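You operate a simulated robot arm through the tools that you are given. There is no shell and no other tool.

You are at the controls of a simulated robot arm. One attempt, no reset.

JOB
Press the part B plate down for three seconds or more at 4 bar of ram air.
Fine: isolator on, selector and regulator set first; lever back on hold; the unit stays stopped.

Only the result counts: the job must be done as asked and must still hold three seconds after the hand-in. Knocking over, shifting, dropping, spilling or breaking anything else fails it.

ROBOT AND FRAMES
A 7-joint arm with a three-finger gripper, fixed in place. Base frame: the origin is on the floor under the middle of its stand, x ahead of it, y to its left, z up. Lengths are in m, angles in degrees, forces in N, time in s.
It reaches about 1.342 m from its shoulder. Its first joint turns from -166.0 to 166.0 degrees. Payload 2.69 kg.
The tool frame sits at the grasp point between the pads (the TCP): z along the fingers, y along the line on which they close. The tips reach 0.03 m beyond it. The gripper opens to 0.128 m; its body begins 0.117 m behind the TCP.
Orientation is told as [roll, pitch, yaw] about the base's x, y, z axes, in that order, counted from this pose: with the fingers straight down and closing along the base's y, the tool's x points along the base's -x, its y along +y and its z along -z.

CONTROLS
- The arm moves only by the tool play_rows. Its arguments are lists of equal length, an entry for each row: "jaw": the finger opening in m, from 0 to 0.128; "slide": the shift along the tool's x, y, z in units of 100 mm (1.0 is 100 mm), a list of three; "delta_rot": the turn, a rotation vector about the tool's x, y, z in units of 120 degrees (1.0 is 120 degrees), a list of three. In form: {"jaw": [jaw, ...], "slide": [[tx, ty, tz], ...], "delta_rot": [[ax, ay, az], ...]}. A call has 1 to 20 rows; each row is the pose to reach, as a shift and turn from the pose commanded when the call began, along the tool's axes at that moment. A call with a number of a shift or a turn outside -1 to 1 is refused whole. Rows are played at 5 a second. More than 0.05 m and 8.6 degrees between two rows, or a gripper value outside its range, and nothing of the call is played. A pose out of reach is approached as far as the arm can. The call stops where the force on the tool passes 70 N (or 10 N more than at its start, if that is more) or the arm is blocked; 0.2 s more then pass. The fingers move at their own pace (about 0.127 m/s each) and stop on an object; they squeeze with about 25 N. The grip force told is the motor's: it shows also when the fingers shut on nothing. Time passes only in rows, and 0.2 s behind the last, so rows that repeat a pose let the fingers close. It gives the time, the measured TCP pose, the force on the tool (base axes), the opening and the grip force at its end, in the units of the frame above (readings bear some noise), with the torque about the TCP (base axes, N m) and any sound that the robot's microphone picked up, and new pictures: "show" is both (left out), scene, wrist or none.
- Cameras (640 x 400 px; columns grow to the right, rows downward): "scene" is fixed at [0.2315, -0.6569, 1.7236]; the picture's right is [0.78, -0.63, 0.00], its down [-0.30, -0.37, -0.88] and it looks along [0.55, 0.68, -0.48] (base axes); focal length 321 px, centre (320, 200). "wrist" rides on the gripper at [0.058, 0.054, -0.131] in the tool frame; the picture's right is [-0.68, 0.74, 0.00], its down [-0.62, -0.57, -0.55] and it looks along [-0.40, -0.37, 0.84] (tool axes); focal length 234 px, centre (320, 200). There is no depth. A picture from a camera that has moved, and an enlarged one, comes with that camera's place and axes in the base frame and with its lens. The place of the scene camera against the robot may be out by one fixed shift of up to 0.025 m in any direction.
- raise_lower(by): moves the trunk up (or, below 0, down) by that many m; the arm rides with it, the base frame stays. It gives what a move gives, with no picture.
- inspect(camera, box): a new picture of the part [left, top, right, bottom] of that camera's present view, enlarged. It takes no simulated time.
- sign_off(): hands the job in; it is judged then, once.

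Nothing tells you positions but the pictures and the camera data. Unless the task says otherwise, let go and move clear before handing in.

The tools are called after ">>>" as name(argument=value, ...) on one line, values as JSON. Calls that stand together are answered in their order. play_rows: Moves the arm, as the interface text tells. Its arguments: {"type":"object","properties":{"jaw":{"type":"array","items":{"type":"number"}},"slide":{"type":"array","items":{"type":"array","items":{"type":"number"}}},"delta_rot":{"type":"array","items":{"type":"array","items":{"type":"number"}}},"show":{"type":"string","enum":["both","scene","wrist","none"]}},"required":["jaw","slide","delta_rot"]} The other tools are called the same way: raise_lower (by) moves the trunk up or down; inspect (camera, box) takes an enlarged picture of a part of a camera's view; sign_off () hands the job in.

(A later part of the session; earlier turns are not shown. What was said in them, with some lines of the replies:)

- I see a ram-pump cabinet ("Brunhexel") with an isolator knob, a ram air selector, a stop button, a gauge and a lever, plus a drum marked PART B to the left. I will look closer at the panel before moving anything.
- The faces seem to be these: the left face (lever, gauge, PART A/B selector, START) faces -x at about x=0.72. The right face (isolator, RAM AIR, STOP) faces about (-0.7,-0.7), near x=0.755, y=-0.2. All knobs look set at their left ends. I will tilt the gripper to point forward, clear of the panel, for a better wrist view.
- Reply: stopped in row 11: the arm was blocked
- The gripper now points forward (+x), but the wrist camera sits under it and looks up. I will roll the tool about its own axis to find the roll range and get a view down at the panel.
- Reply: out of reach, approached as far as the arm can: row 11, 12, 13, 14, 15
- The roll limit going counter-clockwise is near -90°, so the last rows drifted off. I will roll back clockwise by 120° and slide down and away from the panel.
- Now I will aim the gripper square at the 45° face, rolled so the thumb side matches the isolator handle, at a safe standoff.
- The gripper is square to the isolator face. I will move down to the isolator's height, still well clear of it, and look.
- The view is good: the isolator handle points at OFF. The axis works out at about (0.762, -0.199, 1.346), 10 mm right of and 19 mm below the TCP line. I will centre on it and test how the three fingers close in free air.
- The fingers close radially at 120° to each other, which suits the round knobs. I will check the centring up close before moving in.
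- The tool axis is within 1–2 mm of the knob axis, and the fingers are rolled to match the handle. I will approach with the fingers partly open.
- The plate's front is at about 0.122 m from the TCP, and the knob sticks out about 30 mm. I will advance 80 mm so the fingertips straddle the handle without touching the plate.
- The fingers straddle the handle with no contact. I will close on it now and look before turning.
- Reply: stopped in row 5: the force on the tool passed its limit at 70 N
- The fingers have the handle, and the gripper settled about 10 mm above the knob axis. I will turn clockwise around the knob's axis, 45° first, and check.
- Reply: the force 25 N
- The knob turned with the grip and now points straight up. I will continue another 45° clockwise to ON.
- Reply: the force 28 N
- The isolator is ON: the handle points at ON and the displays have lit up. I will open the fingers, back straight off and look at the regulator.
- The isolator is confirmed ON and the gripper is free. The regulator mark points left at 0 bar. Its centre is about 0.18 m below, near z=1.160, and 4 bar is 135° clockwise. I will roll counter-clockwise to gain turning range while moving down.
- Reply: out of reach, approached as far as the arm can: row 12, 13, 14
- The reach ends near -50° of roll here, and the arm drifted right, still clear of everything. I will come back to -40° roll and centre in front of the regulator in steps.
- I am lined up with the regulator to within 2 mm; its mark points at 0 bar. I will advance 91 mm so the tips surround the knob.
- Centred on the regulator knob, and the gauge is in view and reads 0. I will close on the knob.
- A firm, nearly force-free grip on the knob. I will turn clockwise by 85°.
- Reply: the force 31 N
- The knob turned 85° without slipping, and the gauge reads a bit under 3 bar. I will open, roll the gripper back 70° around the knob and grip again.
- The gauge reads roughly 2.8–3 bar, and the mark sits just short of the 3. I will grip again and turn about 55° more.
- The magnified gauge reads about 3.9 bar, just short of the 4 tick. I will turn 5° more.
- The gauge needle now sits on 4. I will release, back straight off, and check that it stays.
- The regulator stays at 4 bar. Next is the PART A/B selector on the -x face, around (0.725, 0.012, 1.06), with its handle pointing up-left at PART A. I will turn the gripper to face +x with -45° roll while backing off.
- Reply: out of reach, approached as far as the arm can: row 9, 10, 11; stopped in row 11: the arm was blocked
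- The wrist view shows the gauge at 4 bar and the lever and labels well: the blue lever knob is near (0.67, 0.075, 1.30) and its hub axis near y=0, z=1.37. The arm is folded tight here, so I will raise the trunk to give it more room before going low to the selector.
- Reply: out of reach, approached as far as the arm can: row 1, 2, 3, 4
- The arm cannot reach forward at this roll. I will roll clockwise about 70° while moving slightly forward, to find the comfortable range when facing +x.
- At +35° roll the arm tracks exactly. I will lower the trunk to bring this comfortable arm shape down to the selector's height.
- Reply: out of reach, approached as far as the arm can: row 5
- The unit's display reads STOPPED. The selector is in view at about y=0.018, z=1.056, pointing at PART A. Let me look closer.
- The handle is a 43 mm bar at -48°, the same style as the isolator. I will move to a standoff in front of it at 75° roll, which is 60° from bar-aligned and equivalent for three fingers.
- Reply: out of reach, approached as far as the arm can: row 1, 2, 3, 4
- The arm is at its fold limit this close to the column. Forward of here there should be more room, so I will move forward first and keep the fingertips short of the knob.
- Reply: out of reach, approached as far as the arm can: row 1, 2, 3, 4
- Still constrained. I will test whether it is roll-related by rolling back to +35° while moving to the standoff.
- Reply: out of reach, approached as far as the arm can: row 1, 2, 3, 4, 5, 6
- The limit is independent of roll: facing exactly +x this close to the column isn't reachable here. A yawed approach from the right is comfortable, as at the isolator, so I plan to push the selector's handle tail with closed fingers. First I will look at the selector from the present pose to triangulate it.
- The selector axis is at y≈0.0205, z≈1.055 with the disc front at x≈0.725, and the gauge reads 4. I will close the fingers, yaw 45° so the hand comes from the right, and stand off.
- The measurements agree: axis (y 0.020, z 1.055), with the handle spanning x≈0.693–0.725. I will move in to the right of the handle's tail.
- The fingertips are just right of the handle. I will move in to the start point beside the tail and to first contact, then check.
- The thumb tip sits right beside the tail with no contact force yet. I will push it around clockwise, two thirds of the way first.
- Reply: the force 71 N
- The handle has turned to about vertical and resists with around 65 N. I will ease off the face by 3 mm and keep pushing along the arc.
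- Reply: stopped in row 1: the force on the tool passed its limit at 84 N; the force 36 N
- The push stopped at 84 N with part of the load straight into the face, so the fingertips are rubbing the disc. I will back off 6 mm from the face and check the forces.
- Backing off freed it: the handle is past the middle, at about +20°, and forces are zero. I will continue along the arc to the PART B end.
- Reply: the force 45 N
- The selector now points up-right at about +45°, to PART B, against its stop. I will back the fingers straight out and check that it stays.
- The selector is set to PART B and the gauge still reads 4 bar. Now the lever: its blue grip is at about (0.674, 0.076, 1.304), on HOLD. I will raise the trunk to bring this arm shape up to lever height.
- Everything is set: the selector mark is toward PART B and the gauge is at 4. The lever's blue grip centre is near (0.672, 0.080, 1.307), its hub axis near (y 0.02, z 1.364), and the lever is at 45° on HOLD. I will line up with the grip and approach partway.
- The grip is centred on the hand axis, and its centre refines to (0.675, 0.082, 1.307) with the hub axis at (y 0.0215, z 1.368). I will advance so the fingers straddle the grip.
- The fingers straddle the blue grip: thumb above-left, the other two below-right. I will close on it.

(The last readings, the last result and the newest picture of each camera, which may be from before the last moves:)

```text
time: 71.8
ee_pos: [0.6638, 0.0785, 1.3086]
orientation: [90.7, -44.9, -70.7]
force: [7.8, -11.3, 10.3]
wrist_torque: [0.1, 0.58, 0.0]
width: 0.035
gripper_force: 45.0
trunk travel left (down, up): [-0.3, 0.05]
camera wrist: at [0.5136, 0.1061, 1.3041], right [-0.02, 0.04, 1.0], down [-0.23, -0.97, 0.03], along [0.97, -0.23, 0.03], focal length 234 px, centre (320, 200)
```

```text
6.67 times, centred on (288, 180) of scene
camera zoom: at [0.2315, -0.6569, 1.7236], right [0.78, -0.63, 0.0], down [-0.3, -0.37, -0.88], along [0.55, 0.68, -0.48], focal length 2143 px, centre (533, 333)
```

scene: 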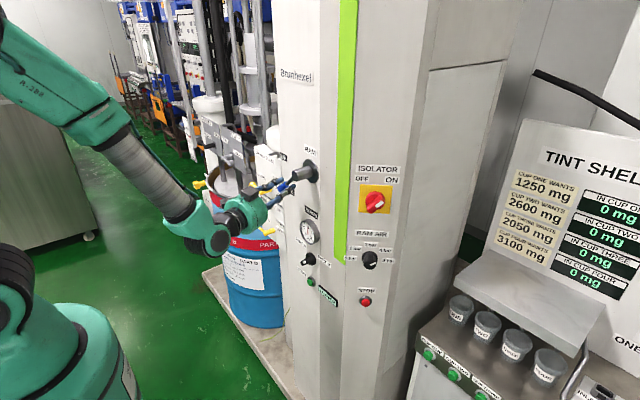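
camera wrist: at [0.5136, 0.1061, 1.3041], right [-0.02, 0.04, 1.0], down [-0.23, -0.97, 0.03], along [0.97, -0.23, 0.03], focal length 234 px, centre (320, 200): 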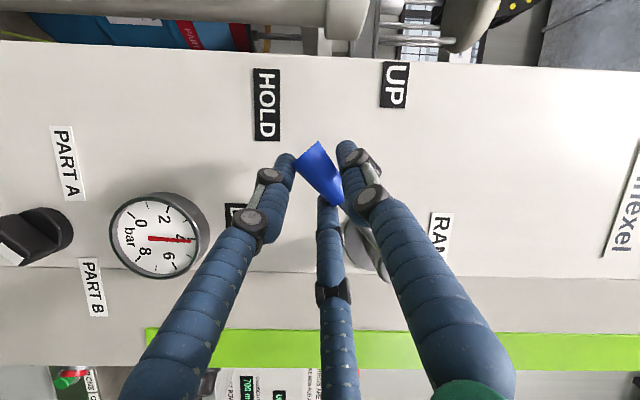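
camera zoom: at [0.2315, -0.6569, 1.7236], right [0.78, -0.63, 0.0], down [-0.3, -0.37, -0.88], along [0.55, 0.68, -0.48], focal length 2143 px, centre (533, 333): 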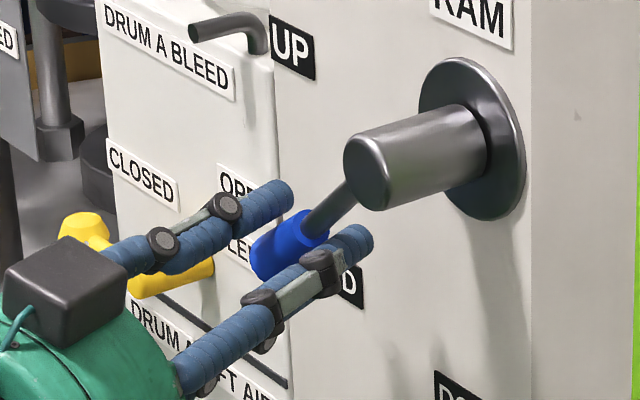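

The grip is firm and the lever is barely displaced. I will swing it along its arc to DOWN and hold.

>>> play_rows(jaw=[0.01, 0.01, 0.01, 0.01, 0.01, 0.01, 0.01, 0.01], slide=[[-0.006, -0.108, -0.029], [-0.029, -0.216, -0.063], [-0.066, -0.318, -0.099], [-0.117, -0.414, -0.137], [-0.181, -0.501, -0.176], [-0.238, -0.559, -0.205], [-0.238, -0.559, -0.205], [-0.238, -0.559, -0.205]], delta_rot=[[0, 0, -0.05], [0, 0, -0.1], [0, 0, -0.15], [0, 0, -0.2], [0, 0, -0.25], [0, 0, -0.3], [0, 0, -0.3], [0, 0, -0.3]])

>>> inspect(camera="scene", box=[240, 140, 368, 220])

>>> inspect(camera="wrist", box=[208, 90, 432, 230])

```text
time: 73.6
ee_pos: [0.6626, 0.0212, 1.2824]
orientation: [91.3, -81.0, -71.2]
force: [6.7, 1.0, -9.5]
wrist_torque: [-0.08, -0.02, -0.05]
width: 0.0352
gripper_force: 45.3
trunk travel left (down, up): [-0.3, 0.05]
camera wrist: at [0.5188, 0.033, 1.2325], right [-0.21, 0.58, 0.78], down [-0.29, -0.8, 0.52], along [0.93, -0.12, 0.34], focal length 234 px, centre (320, 200)
```

scene: 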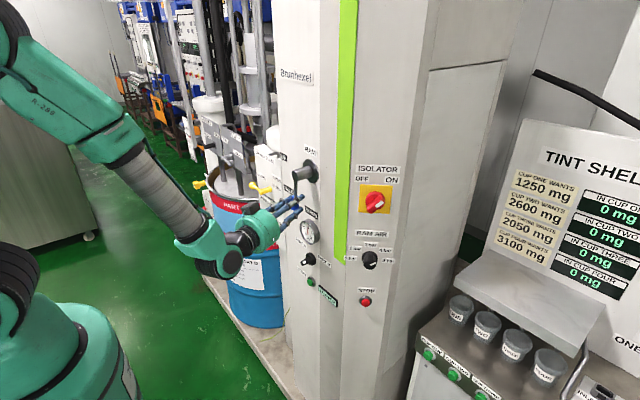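
wrist: 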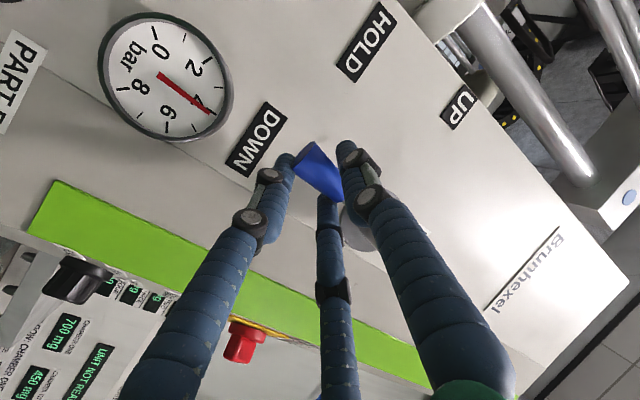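

```text
5.00 times, centred on (304, 180) of scene
camera zoom: at [0.2315, -0.6569, 1.7236], right [0.78, -0.63, 0.0], down [-0.3, -0.37, -0.88], along [0.55, 0.68, -0.48], focal length 1607 px, centre (400, 300)
```

zoom: 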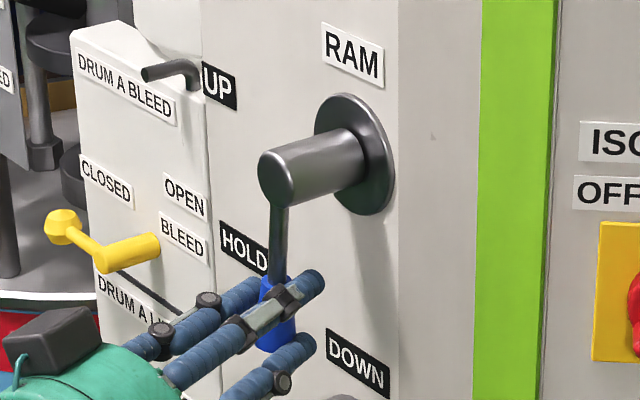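

```text
2.86 times, centred on (320, 160) of wrist
camera zoom: at [0.5188, 0.033, 1.2325], right [-0.21, 0.58, 0.78], down [-0.29, -0.8, 0.52], along [0.93, -0.12, 0.34], focal length 669 px, centre (320, 314)
```

zoom: 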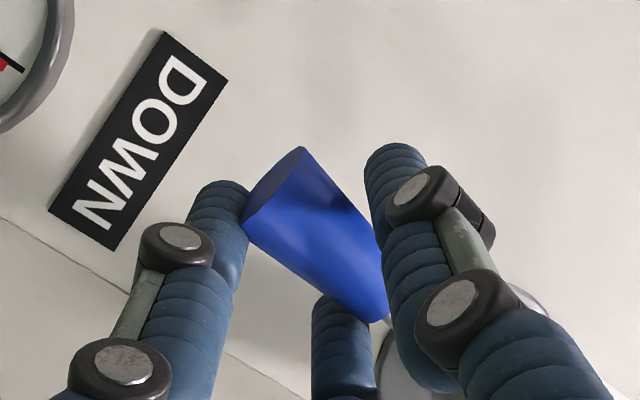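

The lever is near vertical, and I judge it 6–9° short of straight down. I will check the plate and level indicator at the drum, then nudge the lever the rest of the way to its stop.

>>> inspect(camera="scene", box=[176, 110, 256, 160])

>>> inspect(camera="scene", box=[190, 150, 270, 200])

```text
8.00 times, centred on (216, 135) of scene
camera zoom: at [0.2315, -0.6569, 1.7236], right [0.78, -0.63, 0.0], down [-0.3, -0.37, -0.88], along [0.55, 0.68, -0.48], focal length 2572 px, centre (1152, 720)
```

zoom: 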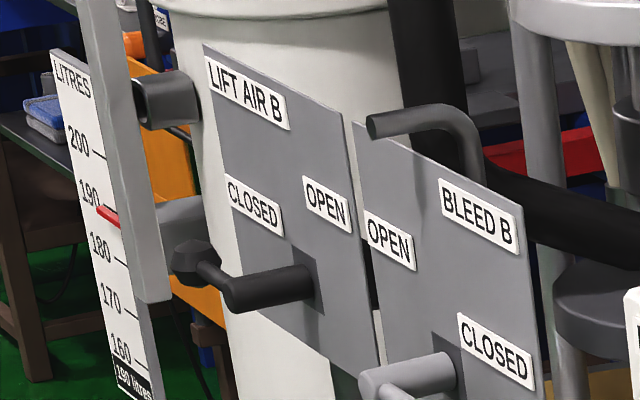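

```text
8.00 times, centred on (230, 175) of scene
camera zoom: at [0.2315, -0.6569, 1.7236], right [0.78, -0.63, 0.0], down [-0.3, -0.37, -0.88], along [0.55, 0.68, -0.48], focal length 2572 px, centre (1040, 400)
```

zoom: 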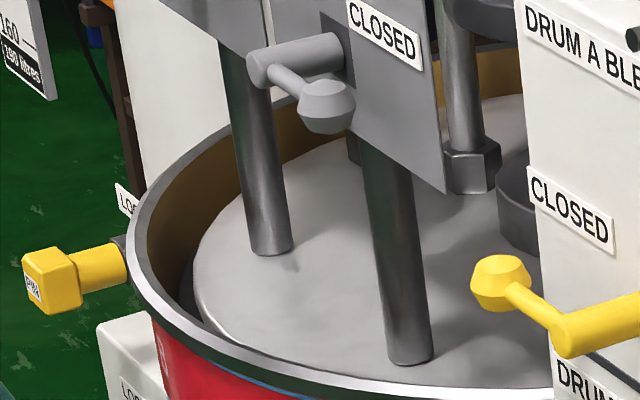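

>>> play_rows(jaw=[0.01, 0.01, 0.01, 0.01, 0.01, 0.01], slide=[[-0.014, -0.066, -0.025], [-0.026, -0.109, -0.041], [-0.034, -0.133, -0.05], [-0.034, -0.133, -0.05], [-0.034, -0.133, -0.05], [-0.034, -0.133, -0.05]], delta_rot=[[0, 0, -0.03], [0, 0, -0.06], [0, 0, -0.075], [0, 0, -0.075], [0, 0, -0.075], [0, 0, -0.075]])

>>> inspect(camera="scene", box=[260, 150, 340, 200])

>>> inspect(camera="scene", box=[176, 110, 256, 160])

>>> inspect(camera="wrist", box=[208, 90, 432, 230])

```text
time: 75.0
ee_pos: [0.6637, 0.0095, 1.2819]
orientation: [-136.6, -89.9, 156.7]
force: [-10.1, 36.1, -31.7]
wrist_torque: [-0.73, 0.54, 0.82]
width: 0.0351
gripper_force: 45.2
trunk travel left (down, up): [-0.3, 0.05]
camera wrist: at [0.5213, 0.013, 1.2243], right [-0.25, 0.69, 0.68], down [-0.32, -0.72, 0.62], along [0.91, -0.06, 0.41], focal length 234 px, centre (320, 200)
```

scene: 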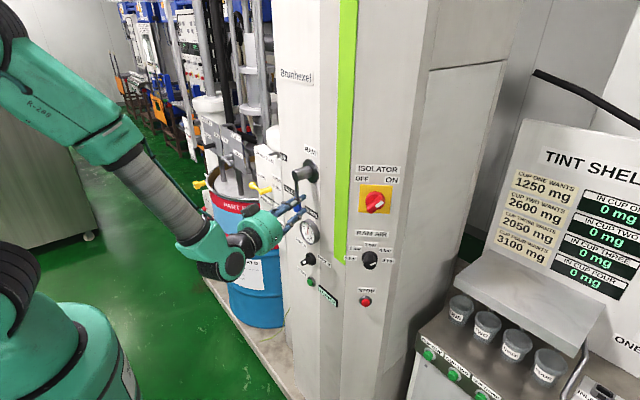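
wrist: 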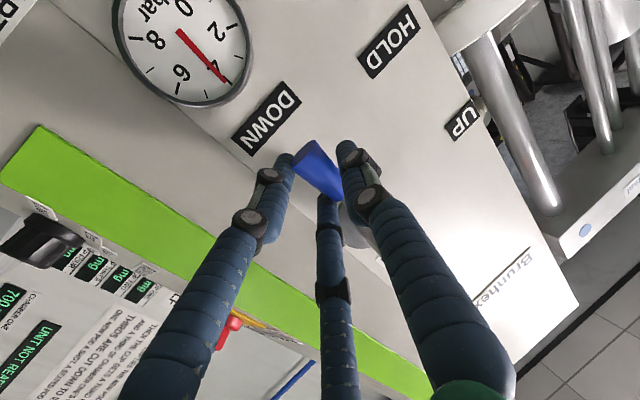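

```text
8.00 times, centred on (300, 175) of scene
camera zoom: at [0.2315, -0.6569, 1.7236], right [0.78, -0.63, 0.0], down [-0.3, -0.37, -0.88], along [0.55, 0.68, -0.48], focal length 2572 px, centre (480, 400)
```

zoom: 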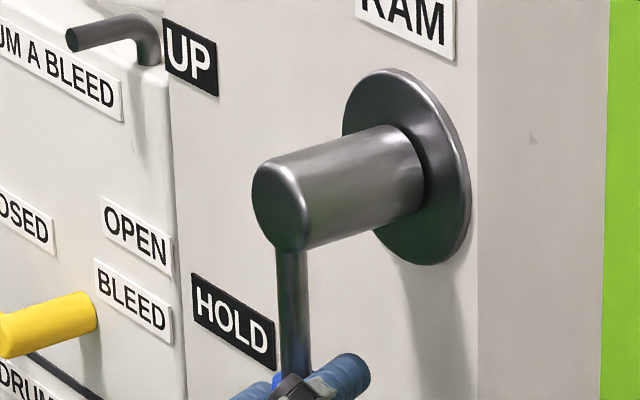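

```text
8.00 times, centred on (216, 135) of scene
camera zoom: at [0.2315, -0.6569, 1.7236], right [0.78, -0.63, 0.0], down [-0.3, -0.37, -0.88], along [0.55, 0.68, -0.48], focal length 2572 px, centre (1152, 720)
```

zoom: 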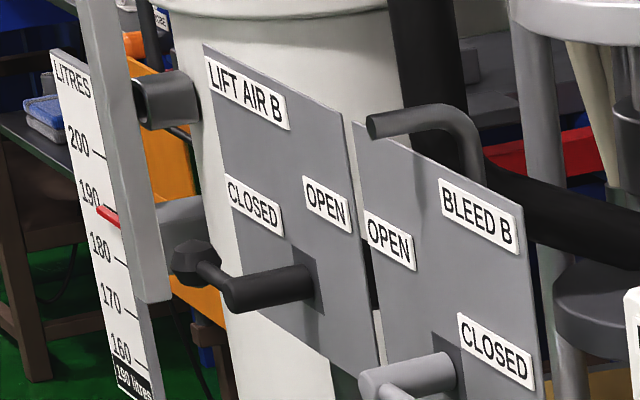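

```text
2.86 times, centred on (320, 160) of wrist
camera zoom: at [0.5213, 0.013, 1.2243], right [-0.25, 0.69, 0.68], down [-0.32, -0.72, 0.62], along [0.91, -0.06, 0.41], focal length 669 px, centre (320, 314)
```

zoom: 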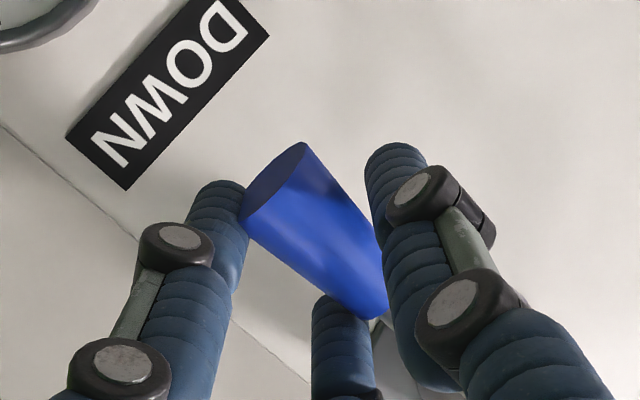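

The lever has now reached its DOWN stop, with the force building against it. I will hold it there for four seconds with slightly less push, then compare the drum views.

>>> play_rows(jaw=[0.01, 0.01, 0.01, 0.01, 0.01, 0.01, 0.01, 0.01, 0.01, 0.01, 0.01, 0.01, 0.01, 0.01, 0.01, 0.01, 0.01, 0.01, 0.01, 0.01], slide=[[0, 0.02, 0], [0, 0.02, 0], [0, 0.02, 0], [0, 0.02, 0], [0, 0.02, 0], [0, 0.02, 0], [0, 0.02, 0], [0, 0.02, 0], [0, 0.02, 0], [0, 0.02, 0], [0, 0.02, 0], [0, 0.02, 0], [0, 0.02, 0], [0, 0.02, 0], [0, 0.02, 0], [0, 0.02, 0], [0, 0.02, 0], [0, 0.02, 0], [0, 0.02, 0], [0, 0.02, 0]], delta_rot=[[0, 0, 0], [0, 0, 0], [0, 0, 0], [0, 0, 0], [0, 0, 0], [0, 0, 0], [0, 0, 0], [0, 0, 0], [0, 0, 0], [0, 0, 0], [0, 0, 0], [0, 0, 0], [0, 0, 0], [0, 0, 0], [0, 0, 0], [0, 0, 0], [0, 0, 0], [0, 0, 0], [0, 0, 0], [0, 0, 0]])

>>> inspect(camera="scene", box=[260, 150, 340, 200])

>>> inspect(camera="scene", box=[176, 110, 256, 160])

>>> inspect(camera="scene", box=[190, 150, 270, 200])

>>> inspect(camera="wrist", box=[80, 0, 304, 140])

```text
time: 79.2
ee_pos: [0.6631, 0.0086, 1.2828]
orientation: [-172.0, -89.8, -167.9]
force: [-13.4, 21.6, -41.8]
wrist_torque: [-0.66, 0.61, 0.47]
width: 0.0351
gripper_force: 45.1
trunk travel left (down, up): [-0.3, 0.05]
camera wrist: at [0.5215, 0.0136, 1.2246], right [-0.25, 0.69, 0.68], down [-0.32, -0.72, 0.61], along [0.91, -0.06, 0.41], focal length 234 px, centre (320, 200)
```

scene: 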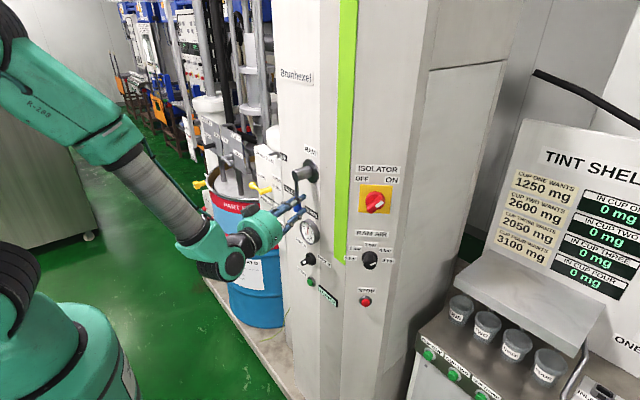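
wrist: 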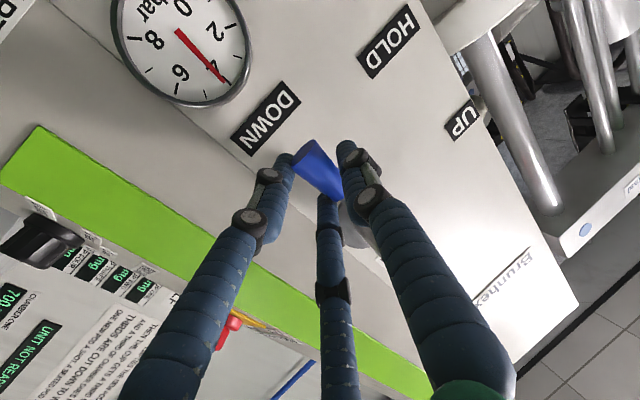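

```text
8.00 times, centred on (300, 175) of scene
camera zoom: at [0.2315, -0.6569, 1.7236], right [0.78, -0.63, 0.0], down [-0.3, -0.37, -0.88], along [0.55, 0.68, -0.48], focal length 2572 px, centre (480, 400)
```

zoom: 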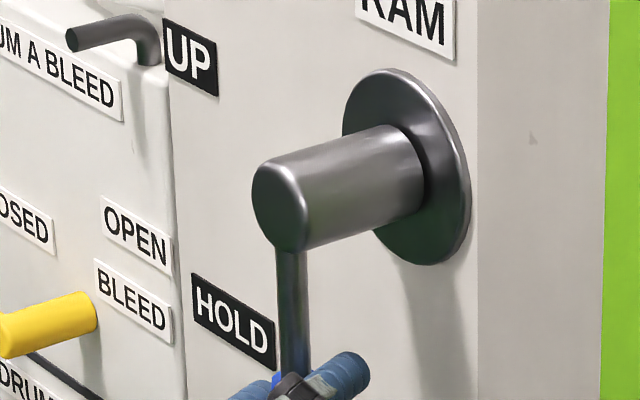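

```text
8.00 times, centred on (216, 135) of scene
camera zoom: at [0.2315, -0.6569, 1.7236], right [0.78, -0.63, 0.0], down [-0.3, -0.37, -0.88], along [0.55, 0.68, -0.48], focal length 2572 px, centre (1152, 720)
```

zoom: 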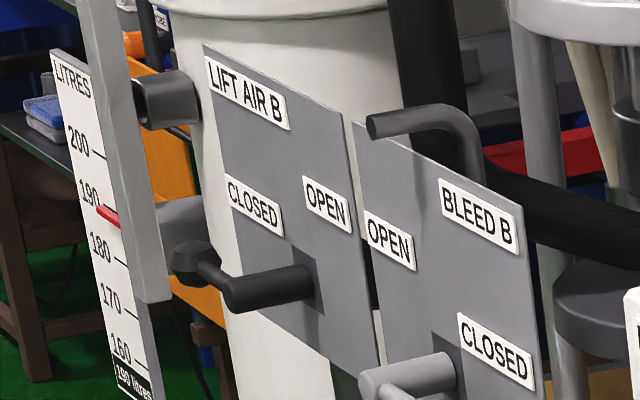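

```text
8.00 times, centred on (230, 175) of scene
camera zoom: at [0.2315, -0.6569, 1.7236], right [0.78, -0.63, 0.0], down [-0.3, -0.37, -0.88], along [0.55, 0.68, -0.48], focal length 2572 px, centre (1040, 400)
```

zoom: 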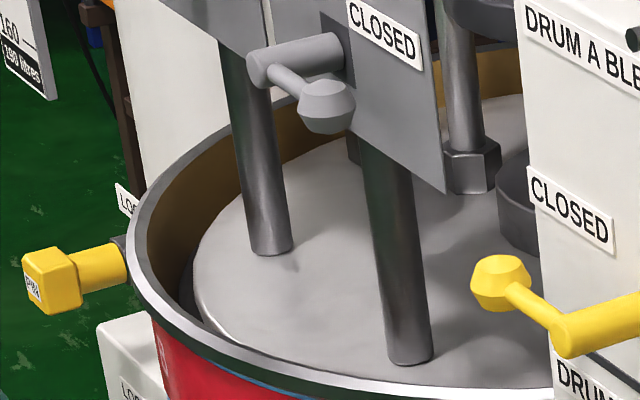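

```text
2.86 times, centred on (192, 70) of wrist
camera zoom: at [0.5215, 0.0136, 1.2246], right [-0.25, 0.69, 0.68], down [-0.32, -0.72, 0.61], along [0.91, -0.06, 0.41], focal length 669 px, centre (686, 571)
```

zoom: 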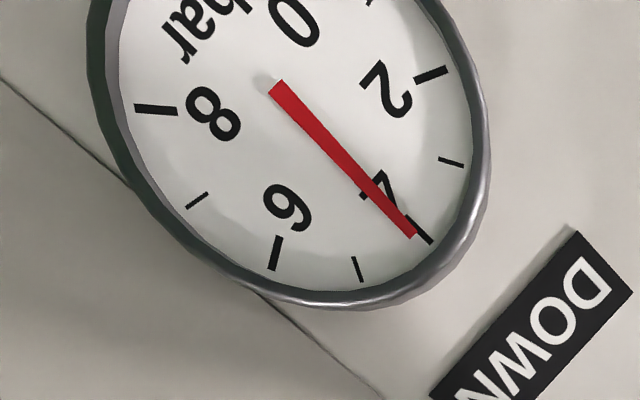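

The lever has been on DOWN for well over four seconds with the gauge on 4 bar and the unit stopped. I will now bring it back along its arc to HOLD.

>>> play_rows(jaw=[0.01, 0.01, 0.01, 0.01, 0.01, 0.01, 0.01, 0.01], slide=[[0.025, 0.139, 0.051], [0.017, 0.25, 0.091], [-0.008, 0.358, 0.131], [-0.048, 0.462, 0.169], [-0.103, 0.56, 0.205], [-0.136, 0.606, 0.222], [-0.15, 0.622, 0.228], [-0.15, 0.622, 0.228]], delta_rot=[[0, 0, 0.055], [0, 0, 0.115], [0, 0, 0.175], [0, 0, 0.235], [0, 0, 0.295], [0, 0, 0.325], [0, 0, 0.335], [0, 0, 0.335]])

>>> inspect(camera="scene", box=[240, 150, 336, 210])

>>> inspect(camera="wrist", box=[208, 90, 432, 230])

```text
time: 81.0
ee_pos: [0.665, 0.0715, 1.3027]
orientation: [91.2, -49.8, -70.9]
force: [19.9, -13.4, 18.2]
wrist_torque: [0.02, -0.25, -0.55]
width: 0.0347
gripper_force: 44.8
trunk travel left (down, up): [-0.3, 0.05]
camera wrist: at [0.5149, 0.0994, 1.2919], right [-0.05, 0.11, 0.99], down [-0.23, -0.97, 0.1], along [0.97, -0.23, 0.08], focal length 234 px, centre (320, 200)
```

scene: 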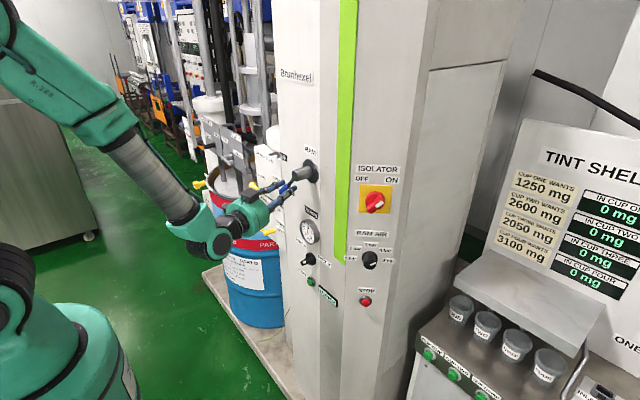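
wrist: 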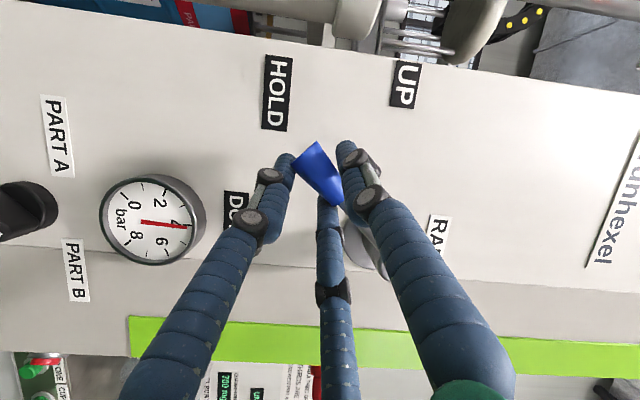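

```text
6.67 times, centred on (288, 180) of scene
camera zoom: at [0.2315, -0.6569, 1.7236], right [0.78, -0.63, 0.0], down [-0.3, -0.37, -0.88], along [0.55, 0.68, -0.48], focal length 2143 px, centre (533, 333)
```

zoom: 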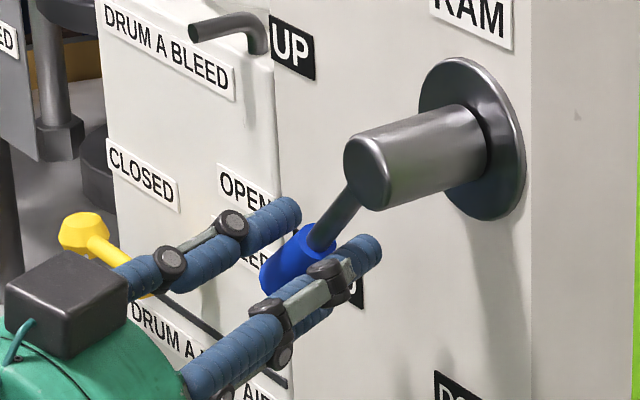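

```text
2.86 times, centred on (320, 160) of wrist
camera zoom: at [0.5149, 0.0994, 1.2919], right [-0.05, 0.11, 0.99], down [-0.23, -0.97, 0.1], along [0.97, -0.23, 0.08], focal length 669 px, centre (320, 314)
```

zoom: 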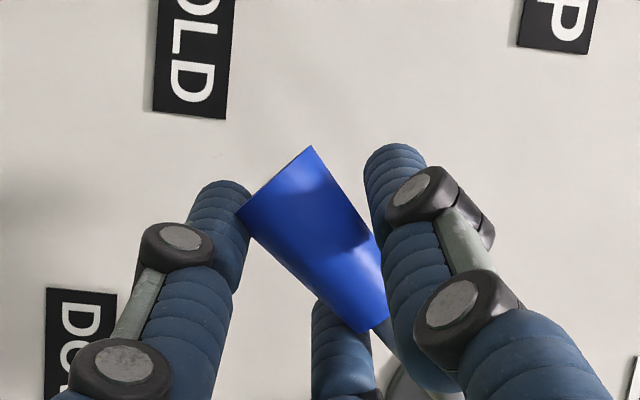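

The lever is back at about 47° against the original 46°, so it is on HOLD. I will open the fingers and check that the lever stays before retreating.

>>> play_rows(jaw=[0.04, 0.05, 0.065, 0.08, 0.08], slide=[[0, 0, 0], [0, 0, 0], [0, 0, 0], [0, 0, 0], [0, 0, 0]], delta_rot=[[0, 0, 0], [0, 0, 0], [0, 0, 0], [0, 0, 0], [0, 0, 0]])

>>> inspect(camera="scene", box=[240, 150, 336, 210])

>>> inspect(camera="wrist", box=[208, 90, 432, 230])

```text
time: 82.2
ee_pos: [0.6628, 0.0734, 1.3008]
orientation: [90.6, -49.8, -70.3]
force: [-0.2, 0.1, 1.2]
wrist_torque: [-0.01, 0.01, -0.04]
width: 0.08
gripper_force: 0.0
trunk travel left (down, up): [-0.3, 0.05]
camera wrist: at [0.5128, 0.1008, 1.2895], right [-0.05, 0.12, 0.99], down [-0.23, -0.97, 0.1], along [0.97, -0.23, 0.07], focal length 234 px, centre (320, 200)
```

scene: 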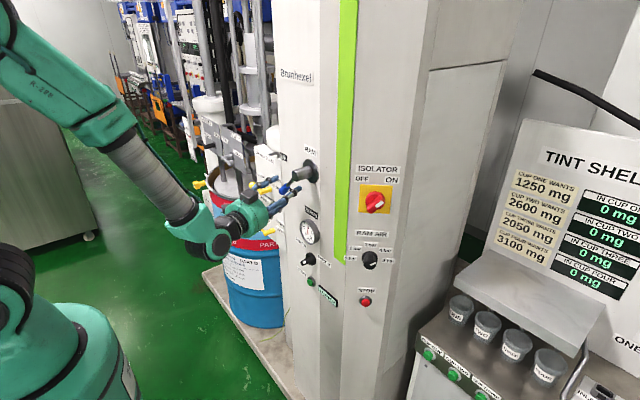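
wrist: 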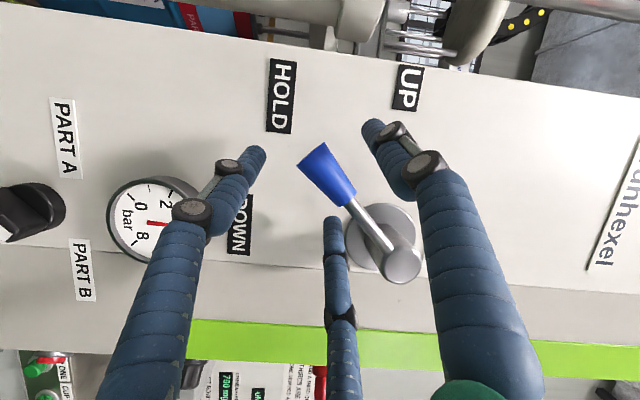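

```text
6.67 times, centred on (288, 180) of scene
camera zoom: at [0.2315, -0.6569, 1.7236], right [0.78, -0.63, 0.0], down [-0.3, -0.37, -0.88], along [0.55, 0.68, -0.48], focal length 2143 px, centre (533, 333)
```

zoom: 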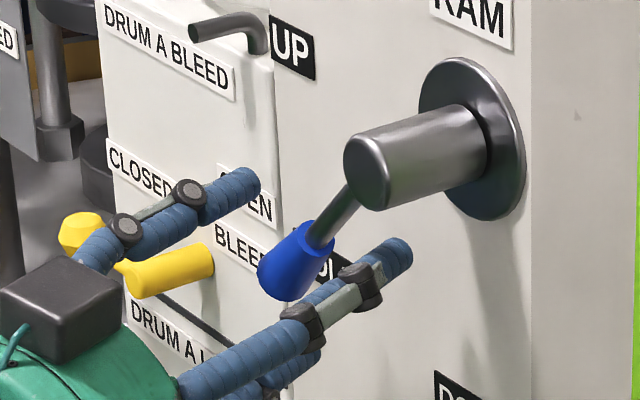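

```text
2.86 times, centred on (320, 160) of wrist
camera zoom: at [0.5128, 0.1008, 1.2895], right [-0.05, 0.12, 0.99], down [-0.23, -0.97, 0.1], along [0.97, -0.23, 0.07], focal length 669 px, centre (320, 314)
```

zoom: 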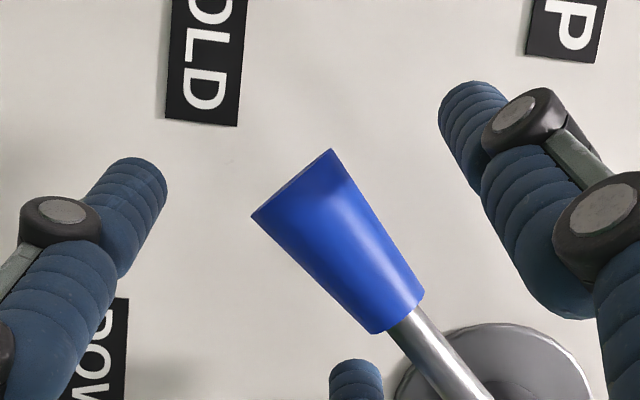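

The lever stays on HOLD, within about 1–2° of its original angle, and the fingers are clear of it. I will back straight out.

>>> play_rows(jaw=[0.08, 0.08, 0.08, 0.08, 0.08, 0.08], slide=[[0, 0, -0.1], [0, 0, -0.25], [0, 0, -0.45], [0, 0, -0.65], [0, 0, -0.85], [0, 0, -1.0]], delta_rot=[[0, 0, 0], [0, 0, 0], [0, 0, 0], [0, 0, 0], [0, 0, 0], [0, 0, 0]])

>>> inspect(camera="scene", box=[240, 150, 336, 210])

>>> inspect(camera="wrist", box=[0, 60, 448, 340])

>>> inspect(camera="scene", box=[290, 210, 418, 310])

```text
time: 83.6
ee_pos: [0.5683, 0.0392, 1.2985]
orientation: [90.7, -49.8, -70.5]
force: [0.3, -0.8, 1.1]
wrist_torque: [0.02, -0.02, -0.03]
width: 0.0802
gripper_force: 0.0
trunk travel left (down, up): [-0.3, 0.05]
camera wrist: at [0.419, 0.0665, 1.2886], right [-0.05, 0.12, 0.99], down [-0.23, -0.97, 0.1], along [0.97, -0.23, 0.08], focal length 234 px, centre (320, 200)
```

scene: 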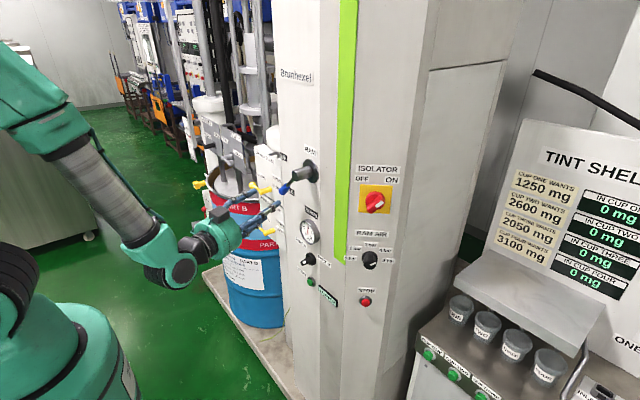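
wrist: 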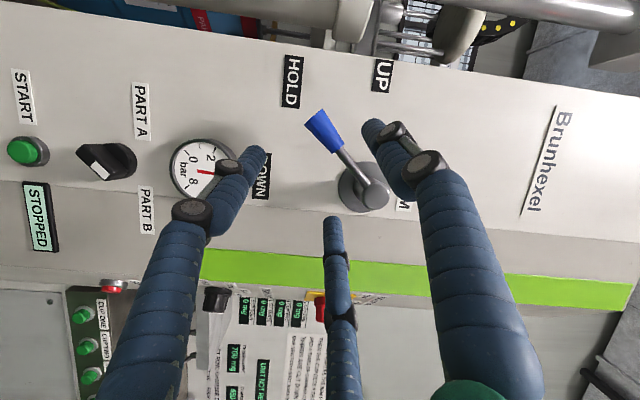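

```text
6.67 times, centred on (288, 180) of scene
camera zoom: at [0.2315, -0.6569, 1.7236], right [0.78, -0.63, 0.0], down [-0.3, -0.37, -0.88], along [0.55, 0.68, -0.48], focal length 2143 px, centre (533, 333)
```

zoom: 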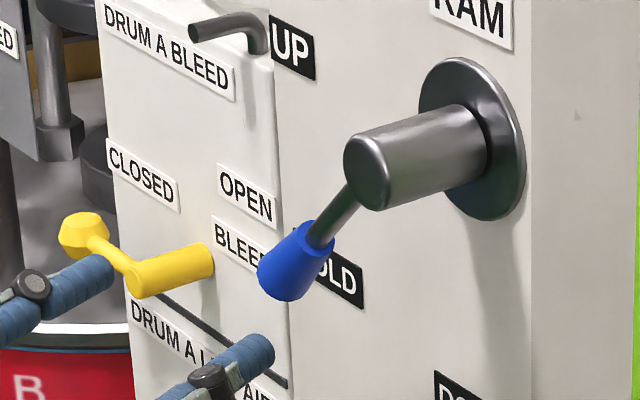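

```text
1.43 times, centred on (224, 200) of wrist
camera zoom: at [0.419, 0.0665, 1.2886], right [-0.05, 0.12, 0.99], down [-0.23, -0.97, 0.1], along [0.97, -0.23, 0.08], focal length 334 px, centre (457, 200)
```

zoom: 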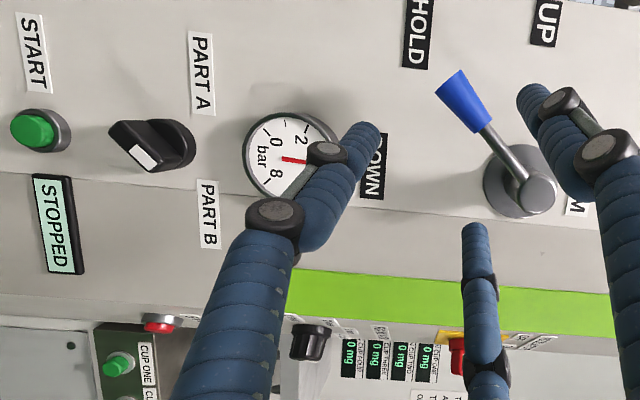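

```text
4.00 times, centred on (354, 260) of scene
camera zoom: at [0.2315, -0.6569, 1.7236], right [0.78, -0.63, 0.0], down [-0.3, -0.37, -0.88], along [0.55, 0.68, -0.48], focal length 1286 px, centre (184, -40)
```

zoom: 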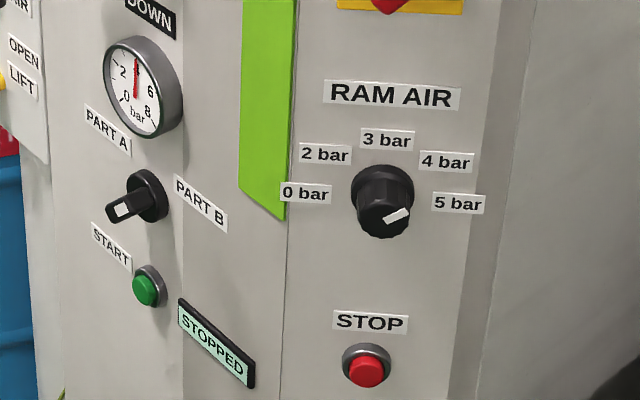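

All controls look right: isolator ON, selector on PART B, gauge at 4 bar, lever on HOLD, display STOPPED. I will move the hand further clear and let a moment pass for a last check.

>>> play_rows(jaw=[0.08, 0.08, 0.08, 0.08, 0.08], slide=[[-0.148, -0.173, -0.153], [-0.296, -0.347, -0.306], [-0.444, -0.52, -0.459], [-0.444, -0.52, -0.459], [-0.444, -0.52, -0.459]], delta_rot=[[0, 0, 0], [0, 0, 0], [0, 0, 0], [0, 0, 0], [0, 0, 0]])

>>> inspect(camera="scene", box=[256, 150, 336, 200])

>>> inspect(camera="scene", box=[290, 210, 338, 240])

>>> inspect(camera="scene", box=[300, 150, 428, 230])

```text
time: 84.8
ee_pos: [0.5501, -0.0395, 1.2986]
orientation: [90.6, -49.8, -70.4]
force: [0.3, -0.2, 0.2]
wrist_torque: [-0.03, -0.02, -0.02]
width: 0.0804
gripper_force: 0.1
trunk travel left (down, up): [-0.3, 0.05]
camera wrist: at [0.4003, -0.0126, 1.2889], right [-0.05, 0.12, 0.99], down [-0.23, -0.97, 0.1], along [0.97, -0.23, 0.07], focal length 234 px, centre (320, 200)
```

scene: 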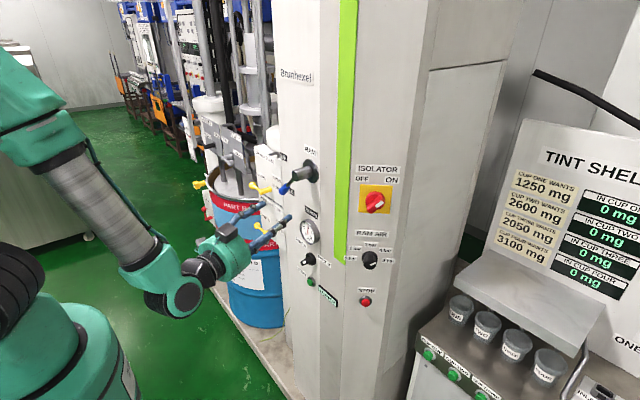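
wrist: 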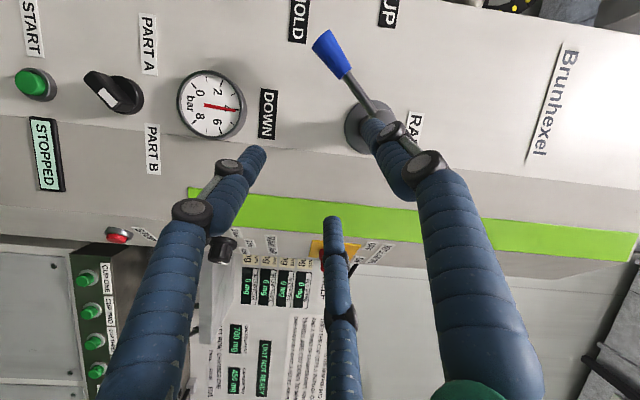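

```text
8.00 times, centred on (296, 175) of scene
camera zoom: at [0.2315, -0.6569, 1.7236], right [0.78, -0.63, 0.0], down [-0.3, -0.37, -0.88], along [0.55, 0.68, -0.48], focal length 2572 px, centre (512, 400)
```

zoom: 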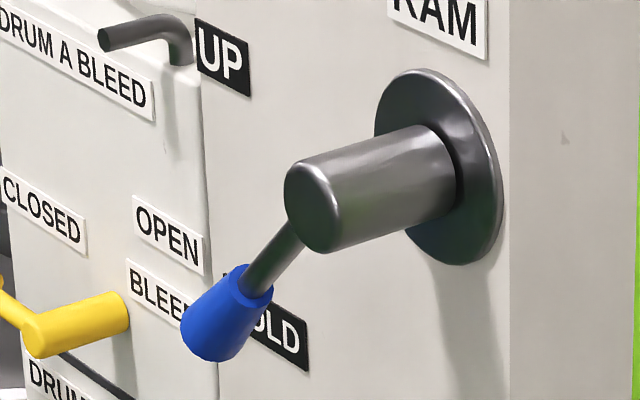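

```text
13.33 times, centred on (314, 225) of scene
camera zoom: at [0.2315, -0.6569, 1.7236], right [0.78, -0.63, 0.0], down [-0.3, -0.37, -0.88], along [0.55, 0.68, -0.48], focal length 4286 px, centre (400, -133)
```

zoom: 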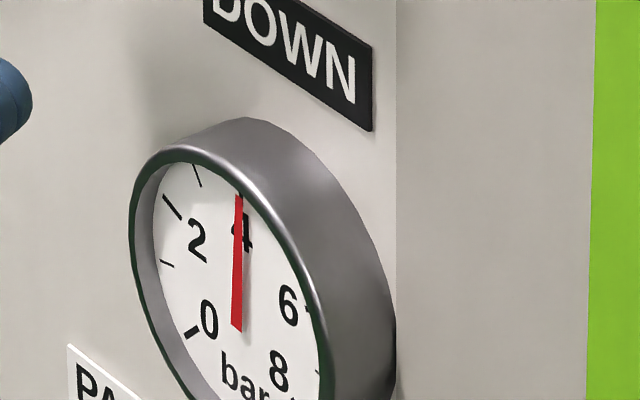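

```text
5.00 times, centred on (364, 190) of scene
camera zoom: at [0.2315, -0.6569, 1.7236], right [0.78, -0.63, 0.0], down [-0.3, -0.37, -0.88], along [0.55, 0.68, -0.48], focal length 1607 px, centre (100, 250)
```

zoom: 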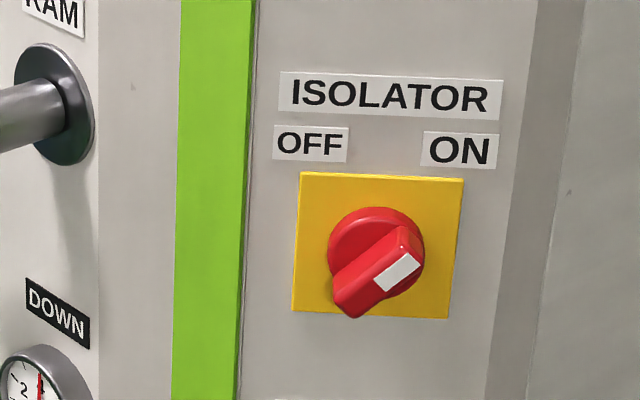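

The isolator is ON, the selector on PART B, the gauge at 4 bar, the lever back on HOLD, the display on STOPPED, and the hand is clear. The lever was at its DOWN stop for more than four seconds, so I am handing in.

>>> sign_off()

```text
The job is handed in.
```

I pressed the part B plate by holding the ram lever at its DOWN stop for more than four seconds with the gauge at 4 bar. I then put the lever back on HOLD and handed the job in. The hand-in was accepted, but no verdict came back.

- **Order:** the isolator went ON first, then the regulator to 4 bar, then the selector to PART B. The lever moved only after all three were set.
- **At hand-in:** the gauge still read 4 bar, the lever was within about 2° of its original HOLD position, and the display read STOPPED. START was never pressed. The gripper had let go and was clear of the panel.
- **Plate movement:** the plate and the litre pointer showed no visible movement while the lever was down, and the microphone reported no sound. I took the press from the lever position and the gauge reading, not from seeing the plate move.
- **Hard push:** the force passed the 70 N limit twice, once gripping the isolator handle and once pushing the selector (84 N). Both moves stopped by themselves, and both controls ended in the right position.
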